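You operate a simulated robot arm through the tools that you are given. There is no shell and no other tool. Be economical: measure what you need, move in short steps, check, and stop when the job is done.

You are at the controls of a simulated robot arm. One attempt, no reset.

JOB
Put the large nut from the top of the bench on the clear pane there.
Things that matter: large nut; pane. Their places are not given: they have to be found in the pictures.

It is judged by the outcome, as a careful person would: the job done as asked, and still so three seconds after it is handed in. It fails if anything else is knocked over, pushed out of place, dropped, spilled or broken.

ROBOT AND FRAMES
A 7-joint arm with a two-finger parallel gripper, fixed in place. Base frame: the origin is at the foot of the arm, x ahead of it, y to its left, z up; the work surface is at about z = 0. Lengths are in mm, angles in rad, forces in N, time in s.
With the tool pointing down near the work surface it reaches from about 240 to 620 mm from the base axis. Its first joint turns from -1.152 to 1.152 rad. Payload 2.6 kg.
The TCP is the grasp point between the finger pads, 30 mm short of the fingertips. In the tool frame z runs along the fingers and y along their closing line. The gripper opens to 94 mm. The fingers are 28 mm wide and 10 mm thick; the gripper's body (50 by 96 mm) begins 55 mm behind the TCP.
Orientation is told as [roll, pitch, yaw] about the base's x, y, z axes, in that order, counted from this pose: with the fingers straight down and closing along the base's y, the tool's x points along the base's -x, its y along +y and its z along -z.

CONTROLS
- The arm moves only by the tool drive_tool. Its argument "deltas" is a list that holds one entry, the list of rows, each a list of 5 numbers: the gripper command, from -1 (fully open) to 1 (shut), values between in proportion, then the shift along the base's x, y, z in units of 400 mm (1.0 is 400 mm), then the turn about the base's z in units of 45 degrees (1.0 is 45 degrees). In form: [[[grip, tx, ty, tz, twist], ...]]. A call has 1 to 10 rows; each row is the pose to reach, as a shift and turn from the pose commanded when the call began. A call with a number of a shift or a turn outside -1 to 1 is refused whole. Rows are played at 5 a second. More than 50 mm and 0.15 rad between two rows, or a gripper value outside its range, and nothing of the call is played. Where a pose cannot be reached the arm comes as near as it can. A force on the tool above 40 N (or 10 N above the force at the start of the call, whichever is more), or a blocked arm, ends the call early, and 0.2 s more pass. Each finger travels about 72 mm/s and halts on what it meets, pressing with about 42 N; the grip force reading is that of the motor and also rises with nothing between the fingers. The clock runs only during rows and for 0.2 s after the last one: add rows that repeat a pose to give the fingers time. It gives the time, the measured TCP pose, the force on the tool (base axes), the opening and the grip force at its end, in the units of the frame above (readings bear some noise), and new pictures: "views" is both (left out), scene, wrist or none.
- Cameras (640 x 400 px; columns grow to the right, rows downward): "scene" is fixed at [52.7, 441.2, 577.9]; the picture's right is [-0.63, -0.78, 0.00], its down [-0.35, 0.28, -0.90] and it looks along [0.70, -0.56, -0.44] (base axes); focal length 359 px, centre (320, 200). "wrist" rides on the gripper at [-37, 0, -58] in the tool frame; the picture's right is [0.00, -1.00, 0.00], its down [0.97, 0.00, -0.24] and it looks along [0.24, 0.00, 0.97] (tool axes); focal length 218 px, centre (320, 200).
- locate(camera, pixels): for up to 12 pixels [column, row] of the newest picture of that camera ("zoom" is the newest enlarged one), the place [x, y, z] in the base frame of the surface seen there, good to about 2 mm. The clock stands still meanwhile.
- zoom(camera, box): a new picture of the part [left, top, right, bottom] of that camera's present view, enlarged. The clock stands still meanwhile.
- hand_in(): hands the job in; it is judged then, once.

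Keep the steps short. Do not move on a guess: measure, check each grasp and each placing, and mend mistakes. In all there are 60 turns and 120 pictures (those below and enlarged ones count). Leave the gripper open and the arm clear of the work at the hand-in unless told otherwise, and finish with a single line.

The tools are called after "Call:" by a JSON object that holds its "fn" and its "kwargs". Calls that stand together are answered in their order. drive_tool: Moves the arm, as the interface text tells. Its arguments: {"type":"object","properties":{"deltas":{"type":"array","items":{"type":"array","items":{"type":"array","items":{"type":"number"}}}},"views":{"type":"string","enum":["both","scene","wrist","none"]}},"required":["deltas"]} The other tools are called the same way: locate (camera, pixels) gives the place of the surface under pixels of a picture; zoom (camera, box) takes an enlarged picture of a part of a camera's view; hand_in () hands the job in.

At the start:

```text
t: 0.0
ee_pos: [342.0, -153.9, 279.0]
tcp_rot: [-0.001, -0.002, 0.001]
wrist_force: [0.4, 0.2, 0.7]
finger_gap: 94.0
gripper_force: 0.1
```

scene: 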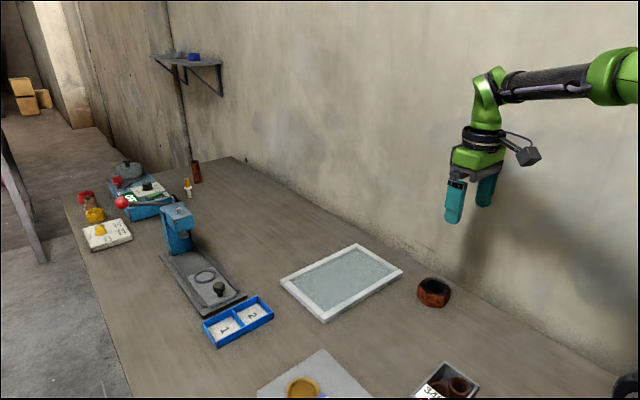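
wrist: 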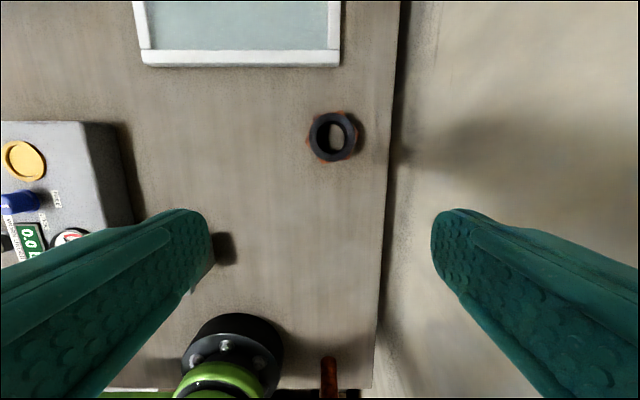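

I see a large rusty nut at scene (433,292) and a framed clear pane at (342,282). I will zoom in on both and measure them.

Call:
{"fn": "zoom", "kwargs": {"camera": "scene", "box": [260, 220, 480, 358]}}

Call:
{"fn": "locate", "kwargs": {"camera": "scene", "pixels": [[433, 282], [420, 290], [448, 292], [433, 304], [342, 282], [300, 282], [358, 247], [400, 271], [323, 318], [470, 320], [400, 310]]}}

Call:
{"fn": "locate", "kwargs": {"camera": "wrist", "pixels": [[333, 136], [314, 136], [352, 136], [333, 116], [333, 156], [370, 136], [240, 57], [240, 30], [150, 57], [333, 57], [395, 136]]}}

```text
2.90 times, centred on (370, 289) of scene
```

zoom: 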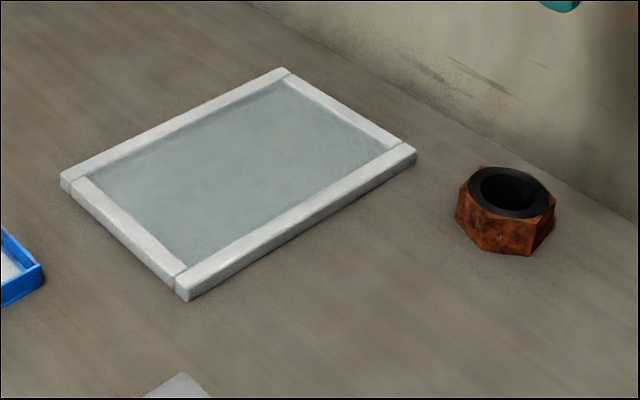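

```text
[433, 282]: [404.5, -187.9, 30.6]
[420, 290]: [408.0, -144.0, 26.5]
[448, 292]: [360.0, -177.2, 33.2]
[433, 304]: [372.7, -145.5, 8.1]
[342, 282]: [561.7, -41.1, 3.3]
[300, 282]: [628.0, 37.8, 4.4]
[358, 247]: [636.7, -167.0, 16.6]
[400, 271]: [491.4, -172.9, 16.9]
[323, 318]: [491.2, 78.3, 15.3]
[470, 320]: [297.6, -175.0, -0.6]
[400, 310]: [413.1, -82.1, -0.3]
```

```text
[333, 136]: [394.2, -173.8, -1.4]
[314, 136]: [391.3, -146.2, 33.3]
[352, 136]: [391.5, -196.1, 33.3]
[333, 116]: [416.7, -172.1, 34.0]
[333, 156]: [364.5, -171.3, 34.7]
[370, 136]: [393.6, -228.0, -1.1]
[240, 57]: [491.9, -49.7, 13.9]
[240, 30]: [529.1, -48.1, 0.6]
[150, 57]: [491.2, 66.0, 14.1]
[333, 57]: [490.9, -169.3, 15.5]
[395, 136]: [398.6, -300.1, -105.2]
```

The nut is centred near (391,-171) with its top at z≈34. The pane's frame top is at z≈16. Next I need the hex orientation, so I'll zoom the wrist view.

Call:
{"fn": "zoom", "kwargs": {"camera": "wrist", "box": [285, 106, 381, 166]}}

```text
6.67 times, centred on (333, 136) of wrist
```

zoom: 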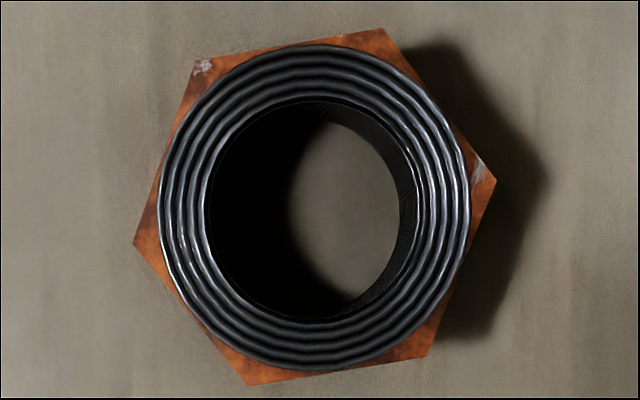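

Corners in the zoom put the centre at about (389,-170) and the size across flats at about 61 mm. One pair of flats lines up with a -20.5° turn of the tool. I'll move above the nut, turn and drop partway, with the gripper open.

Call:
{"fn": "drive_tool", "kwargs": {"deltas": [[[-1, 0.04, -0.013, 0, -0.15], [-1, 0.08, -0.027, 0, -0.3], [-1, 0.1175, -0.04, 0, -0.455], [-1, 0.1175, -0.04, -0.1, -0.455], [-1, 0.1175, -0.04, -0.2, -0.455], [-1, 0.1175, -0.04, -0.3, -0.455], [-1, 0.1175, -0.04, -0.4, -0.455], [-1, 0.1175, -0.04, -0.4, -0.455]]]}}

```text
t: 1.8
ee_pos: [389.4, -171.7, 117.1]
tcp_rot: [-0.001, 0.001, -0.359]
wrist_force: [-0.6, 0.4, 0.3]
finger_gap: 93.8
gripper_force: 0.1
```

scene: 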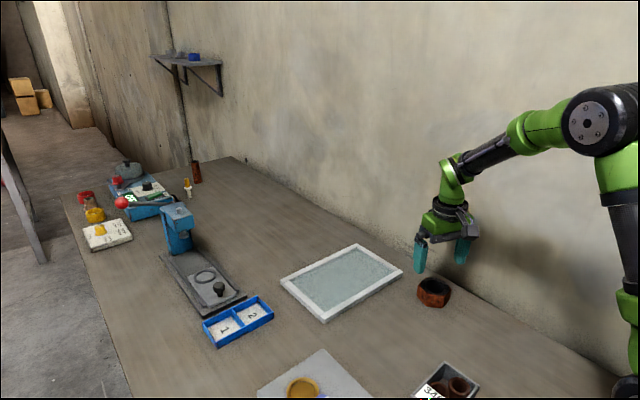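
wrist: 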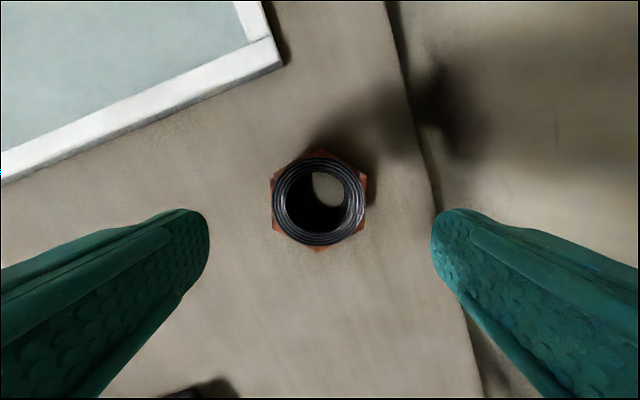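

The flats are parallel to the fingers and the nut is centred at wrist (318,200). I'll measure its centre and the wall clearance on the right before lowering.

Call:
{"fn": "locate", "kwargs": {"camera": "wrist", "pixels": [[318, 155], [318, 247], [276, 195], [362, 195], [405, 195], [425, 195], [450, 195], [500, 195], [100, 60], [200, 85]]}}

```text
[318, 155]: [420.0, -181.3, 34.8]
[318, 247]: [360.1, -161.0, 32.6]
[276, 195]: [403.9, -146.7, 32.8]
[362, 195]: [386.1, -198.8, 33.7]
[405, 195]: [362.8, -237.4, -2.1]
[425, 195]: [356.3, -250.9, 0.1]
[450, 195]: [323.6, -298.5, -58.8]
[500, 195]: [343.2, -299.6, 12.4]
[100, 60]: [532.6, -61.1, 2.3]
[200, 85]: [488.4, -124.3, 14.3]
```

The nut centre is (390,-171) and the tool is at (389.4,-171.7), with the wall clear at y≈-300. I'll lower to z≈36, which puts the fingertips about 6 mm above the bench, without closing yet.

Call:
{"fn": "drive_tool", "kwargs": {"deltas": [[[-1, 0.002, 0, -0.08, 0], [-1, 0.002, 0, -0.15, 0], [-1, 0.002, 0, -0.2, 0], [-1, 0.002, 0, -0.2, 0]]]}}

```text
t: 2.8
ee_pos: [390.8, -169.8, 38.8]
tcp_rot: [-0.001, -0.001, -0.359]
wrist_force: [-1.1, 0.5, 0.7]
finger_gap: 93.8
gripper_force: 0.1
```

scene: 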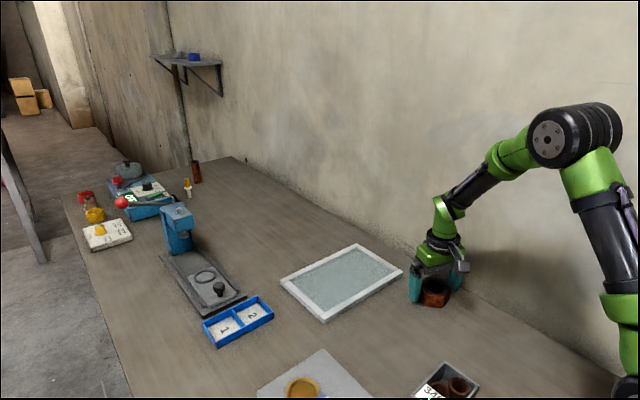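
wrist: 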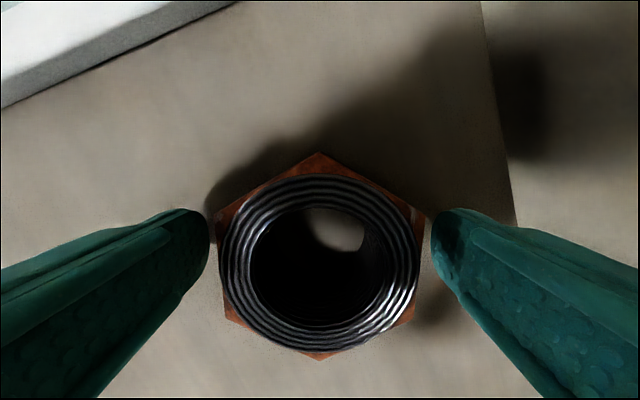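

The fingers straddle the nut at z≈39. I'll lower 2 mm more and close.

Call:
{"fn": "drive_tool", "kwargs": {"deltas": [[[-1, 0, 0, -0.006, 0], [0, 0, 0, -0.006, 0], [1, 0, 0, -0.006, 0], [1, 0, 0, -0.006, 0], [1, 0, 0, -0.006, 0]]]}}

```text
t: 4.0
ee_pos: [389.3, -171.0, 36.2]
tcp_rot: [0.0, 0.0, -0.358]
wrist_force: [0.6, 2.2, 0.6]
finger_gap: 68.2
gripper_force: 42.0
```

scene: 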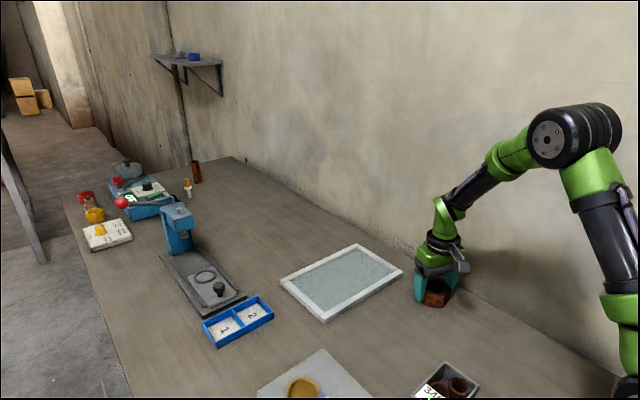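
wrist: 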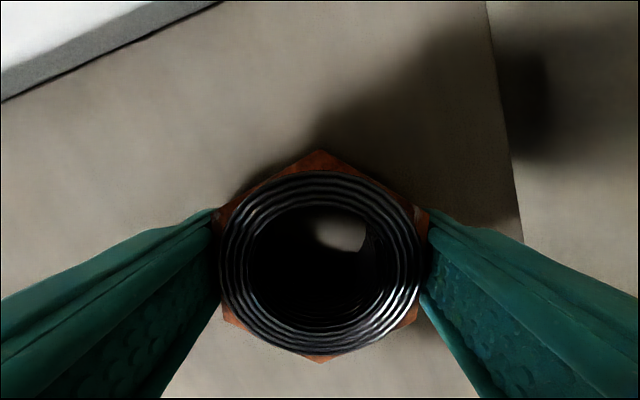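

The gripper holds at a 68 mm gap with 42 N of grip. I'll lift in steps to about z=110 and check.

Call:
{"fn": "drive_tool", "kwargs": {"deltas": [[[1, 0, 0, 0.03, 0], [1, 0, 0, 0.08, 0], [1, 0, 0, 0.13, 0], [1, 0, 0, 0.18, 0], [1, 0, 0, 0.18, 0]]]}}

```text
t: 5.2
ee_pos: [391.1, -171.7, 110.1]
tcp_rot: [-0.001, 0.0, -0.358]
wrist_force: [-0.1, 0.8, -5.8]
finger_gap: 68.2
gripper_force: 41.7
```

scene: 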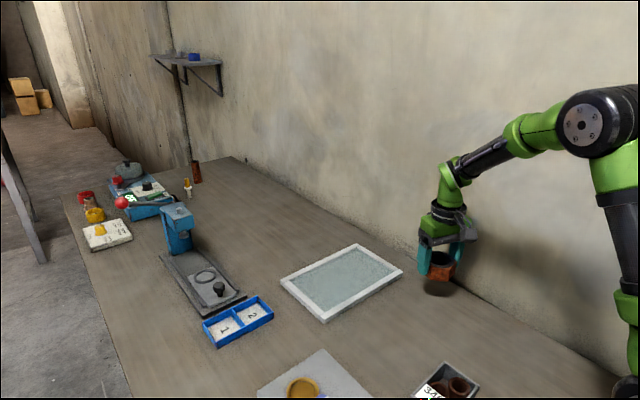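
wrist: 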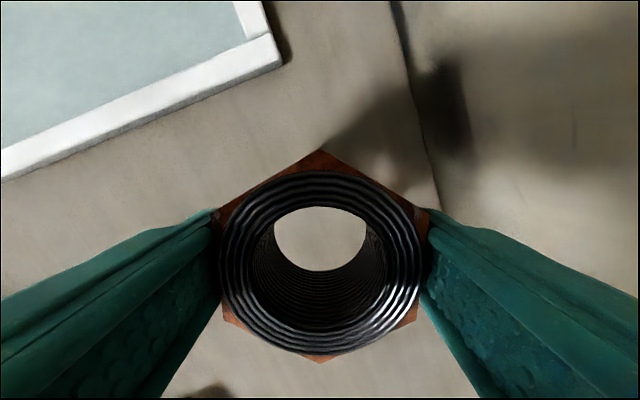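

The nut is lifted and held, weighing about 6 N. Next I'll measure the pane's inner extent and level.

Call:
{"fn": "locate", "kwargs": {"camera": "scene", "pixels": [[291, 279], [357, 251], [390, 269], [323, 308], [315, 285], [330, 275], [345, 265], [365, 275], [345, 285], [330, 295], [361, 246], [282, 281]]}}

Call:
{"fn": "zoom", "kwargs": {"camera": "scene", "box": [270, 235, 414, 325]}}

```text
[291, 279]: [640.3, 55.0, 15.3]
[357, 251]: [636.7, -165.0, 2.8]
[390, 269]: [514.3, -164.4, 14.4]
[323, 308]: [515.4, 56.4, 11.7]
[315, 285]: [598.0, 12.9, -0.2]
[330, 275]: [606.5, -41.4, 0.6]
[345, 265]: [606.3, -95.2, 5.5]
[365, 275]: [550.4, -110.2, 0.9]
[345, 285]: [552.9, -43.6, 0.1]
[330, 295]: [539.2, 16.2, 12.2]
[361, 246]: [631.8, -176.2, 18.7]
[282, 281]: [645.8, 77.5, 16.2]
```

```text
4.44 times, centred on (342, 280) of scene
```

zoom: 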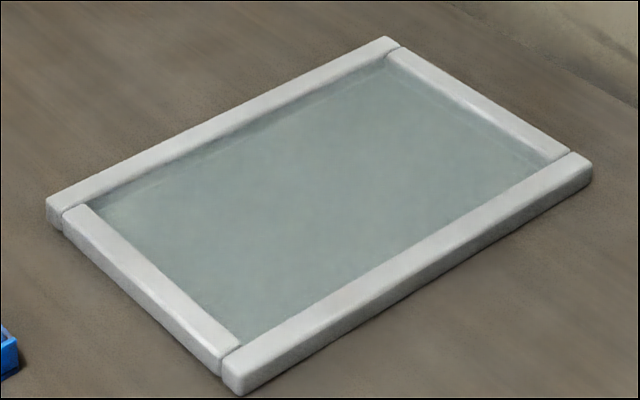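

The opening spans roughly x 512–628 and y −155–58. The glass level isn't certain, because readings pass through it and vary from 0 to 12 mm, so I'll lower by feel. First I'll carry the nut over (560,-55) at the same height.

Call:
{"fn": "drive_tool", "kwargs": {"deltas": [[[1, 0.07, 0.0475, 0, 0], [1, 0.14, 0.095, 0, 0], [1, 0.21, 0.1425, 0, 0], [1, 0.28, 0.19, 0, 0], [1, 0.35, 0.2375, 0, 0], [1, 0.4225, 0.29, 0, 0], [1, 0.4225, 0.29, 0, 0], [1, 0.4225, 0.29, 0, 0]]]}}

```text
t: 7.0
ee_pos: [559.0, -52.0, 106.7]
tcp_rot: [0.0, 0.0, -0.358]
wrist_force: [-0.1, -1.0, -6.1]
finger_gap: 68.6
gripper_force: 42.0
```

scene: 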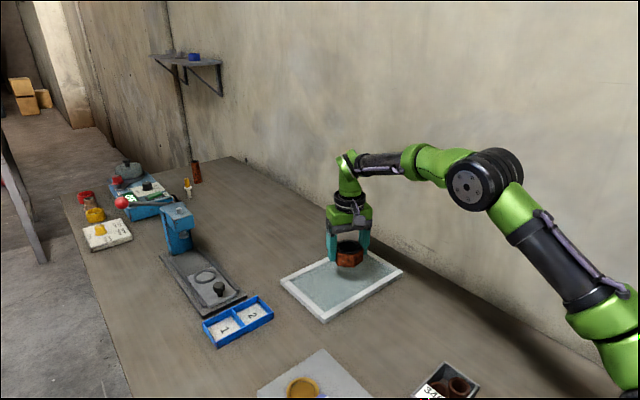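
wrist: 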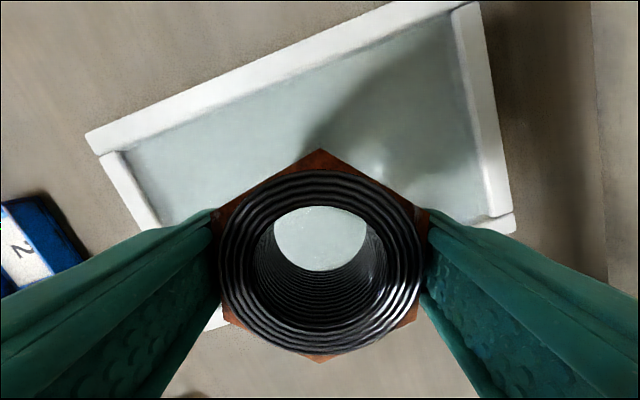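

The nut is over the pane. I'll lower to about z=60, with the nut bottom around 24, easing 6 mm toward the pane's middle.

Call:
{"fn": "drive_tool", "kwargs": {"deltas": [[[1, 0.015, 0, -0.05, 0], [1, 0.015, 0, -0.09, 0], [1, 0.015, 0, -0.12, 0], [1, 0.015, 0, -0.12, 0], [1, 0.015, 0, -0.12, 0]]]}}

```text
t: 8.2
ee_pos: [563.1, -52.5, 59.6]
tcp_rot: [-0.001, 0.001, -0.359]
wrist_force: [0.8, 0.1, -5.5]
finger_gap: 68.4
gripper_force: 41.6
```

scene: 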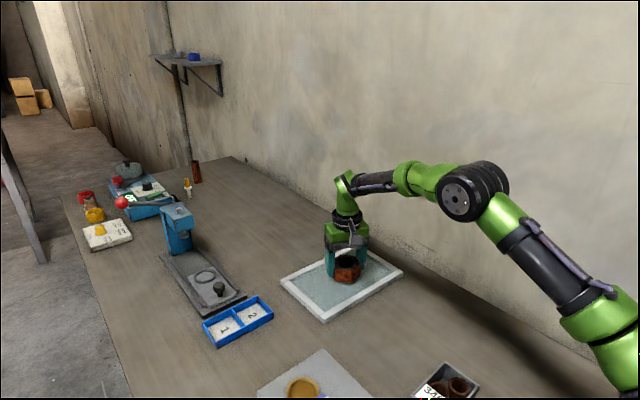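
wrist: 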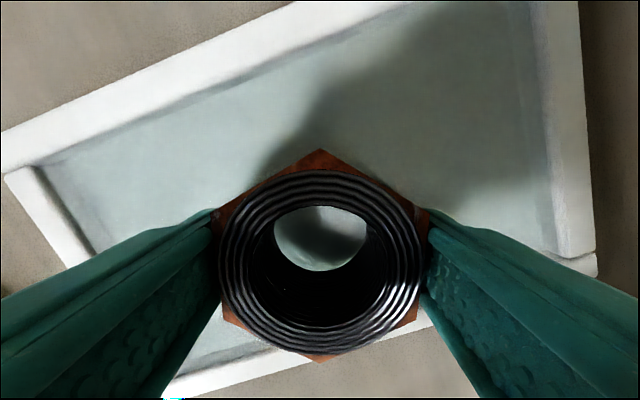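

The nut is well inside the frame. I'll lower in 2 mm steps, watching the force, which reads about −5.5 to −6 while it hangs free.

Call:
{"fn": "drive_tool", "kwargs": {"deltas": [[[1, 0, 0, -0.005, 0], [1, 0, 0, -0.01, 0], [1, 0, 0, -0.015, 0], [1, 0, 0, -0.02, 0], [1, 0, 0, -0.02, 0]]], "views": "none"}}

```text
t: 9.4
ee_pos: [564.4, -53.2, 51.7]
tcp_rot: [-0.001, 0.0, -0.356]
wrist_force: [-2.6, 0.3, -0.8]
finger_gap: 68.3
gripper_force: 42.2
```

The force rose to −0.8 at z≈52, so the nut is probably touching glass at z≈15. I'll test with 0.6 mm steps.

Call:
{"fn": "drive_tool", "kwargs": {"deltas": [[[1, 0, 0, 0, 0], [1, 0, 0, -0.0015, 0]]], "views": "scene"}}

Call:
{"fn": "zoom", "kwargs": {"camera": "scene", "box": [270, 220, 414, 325]}}

```text
t: 10.0
ee_pos: [564.4, -54.4, 52.5]
tcp_rot: [0.0, -0.001, -0.359]
wrist_force: [-5.7, 1.1, 8.9]
finger_gap: 68.1
gripper_force: 42.0
```

scene: 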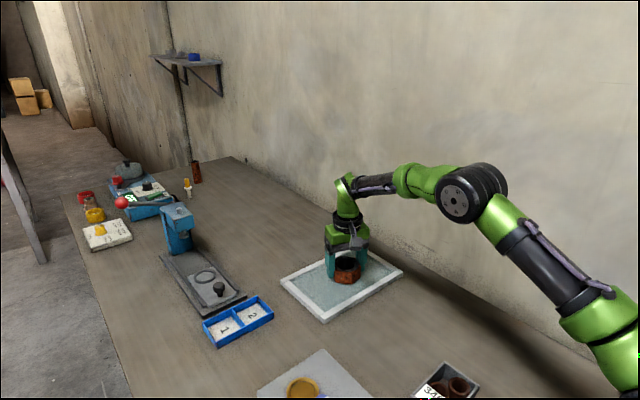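

```text
3.81 times, centred on (342, 272) of scene
```

zoom: 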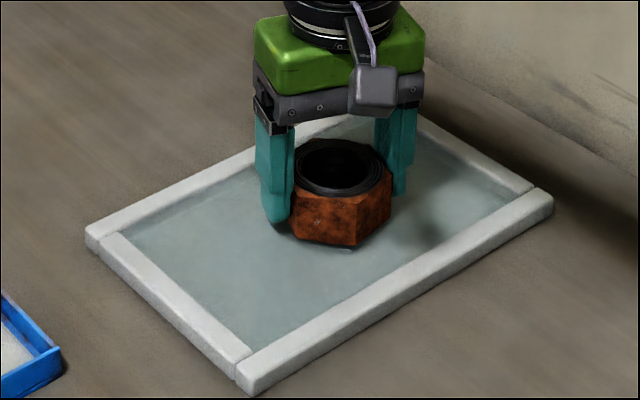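

The force rose to +9, so the nut is resting on the glass at z≈15. I'll ease up half a millimetre and open the fingers gradually.

Call:
{"fn": "drive_tool", "kwargs": {"deltas": [[[1, 0, 0, 0.0015, 0], [1, 0, 0, 0.0015, 0], [0.4, 0, 0, 0.0015, 0], [-0.2, 0, 0, 0.0015, 0], [-0.6, 0, 0, 0.0015, 0], [-0.8, 0, 0, 0.0015, 0], [-0.9, 0, 0, 0.0015, 0]]]}}

```text
t: 11.6
ee_pos: [564.1, -53.1, 52.2]
tcp_rot: [0.0, -0.001, -0.357]
wrist_force: [-0.6, -0.4, -0.6]
finger_gap: 89.5
gripper_force: 0.1
```

scene: 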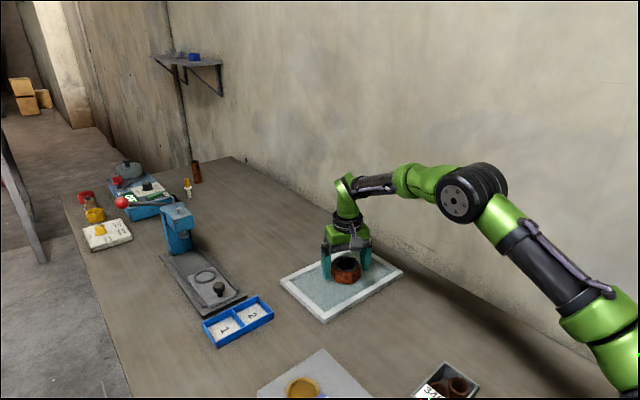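
wrist: 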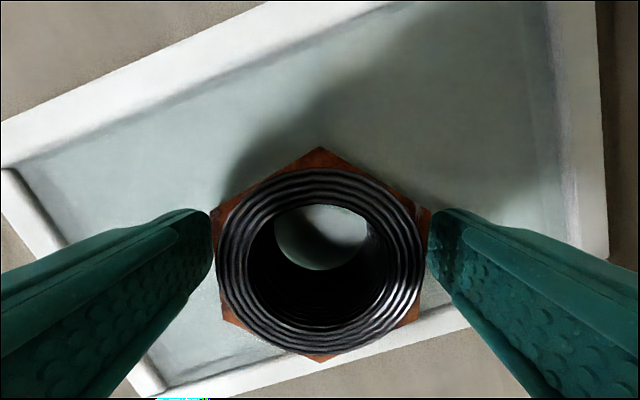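

The nut is released and standing on the pane. I'll raise the arm straight up, then draw back.

Call:
{"fn": "drive_tool", "kwargs": {"deltas": [[[-1, 0, 0, 0.03, 0], [-1, 0, 0, 0.08, 0], [-1, 0, 0, 0.17, 0], [-1, 0, 0, 0.27, 0], [-1, 0, 0, 0.37, 0], [-1, -0.1, -0.03, 0.4, 0], [-1, -0.2, -0.06, 0.42, 0], [-1, -0.3, -0.1, 0.45, 0], [-1, -0.3, -0.1, 0.45, 0]]]}}

Call:
{"fn": "zoom", "kwargs": {"camera": "scene", "box": [270, 220, 414, 325]}}

Call:
{"fn": "locate", "kwargs": {"camera": "scene", "pixels": [[332, 270], [360, 270], [345, 280], [361, 246], [282, 281], [323, 318], [400, 271]]}}

```text
t: 13.6
ee_pos: [443.2, -94.8, 230.4]
tcp_rot: [0.0, 0.001, -0.358]
wrist_force: [0.4, -0.1, -0.8]
finger_gap: 93.9
gripper_force: 0.1
```

scene: 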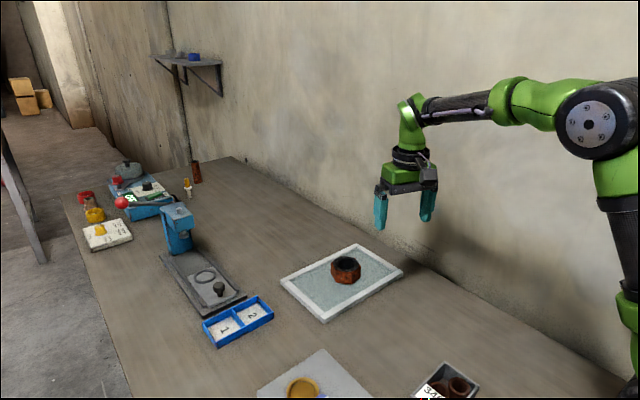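
wrist: 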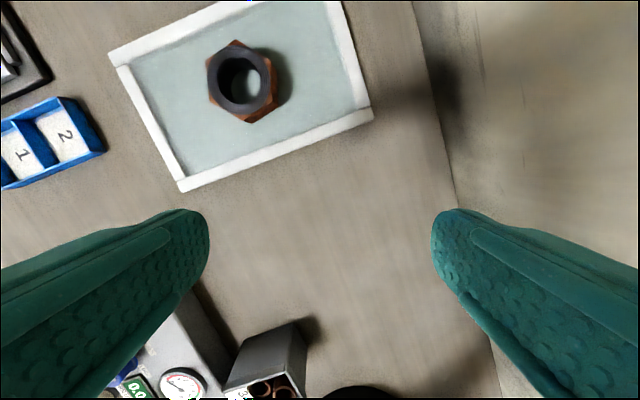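

```text
3.81 times, centred on (342, 272) of scene
```

zoom: 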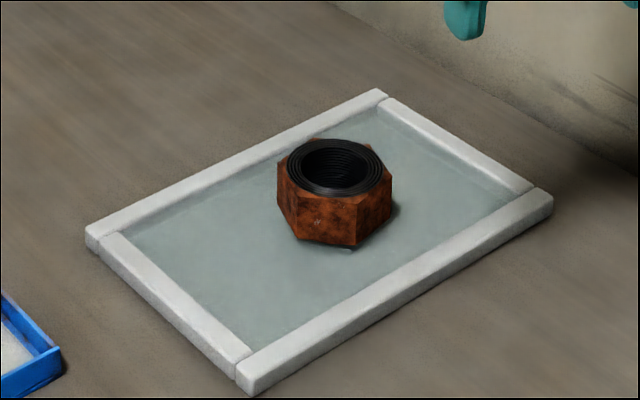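

```text
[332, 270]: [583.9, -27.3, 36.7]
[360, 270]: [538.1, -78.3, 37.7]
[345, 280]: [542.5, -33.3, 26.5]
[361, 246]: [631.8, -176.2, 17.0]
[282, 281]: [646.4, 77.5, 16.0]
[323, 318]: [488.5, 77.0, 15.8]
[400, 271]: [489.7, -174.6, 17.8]
```

The nut stands flat in the middle of the pane. The pane's corners read the same as before, nothing else has moved, and the arm is clear with the gripper open, so I'm handing in.

Call:
{"fn": "hand_in", "kwargs": {}}

```text
The job is handed in.
```

The large nut is standing flat on the clear pane, nothing else was moved, and the job is handed in.
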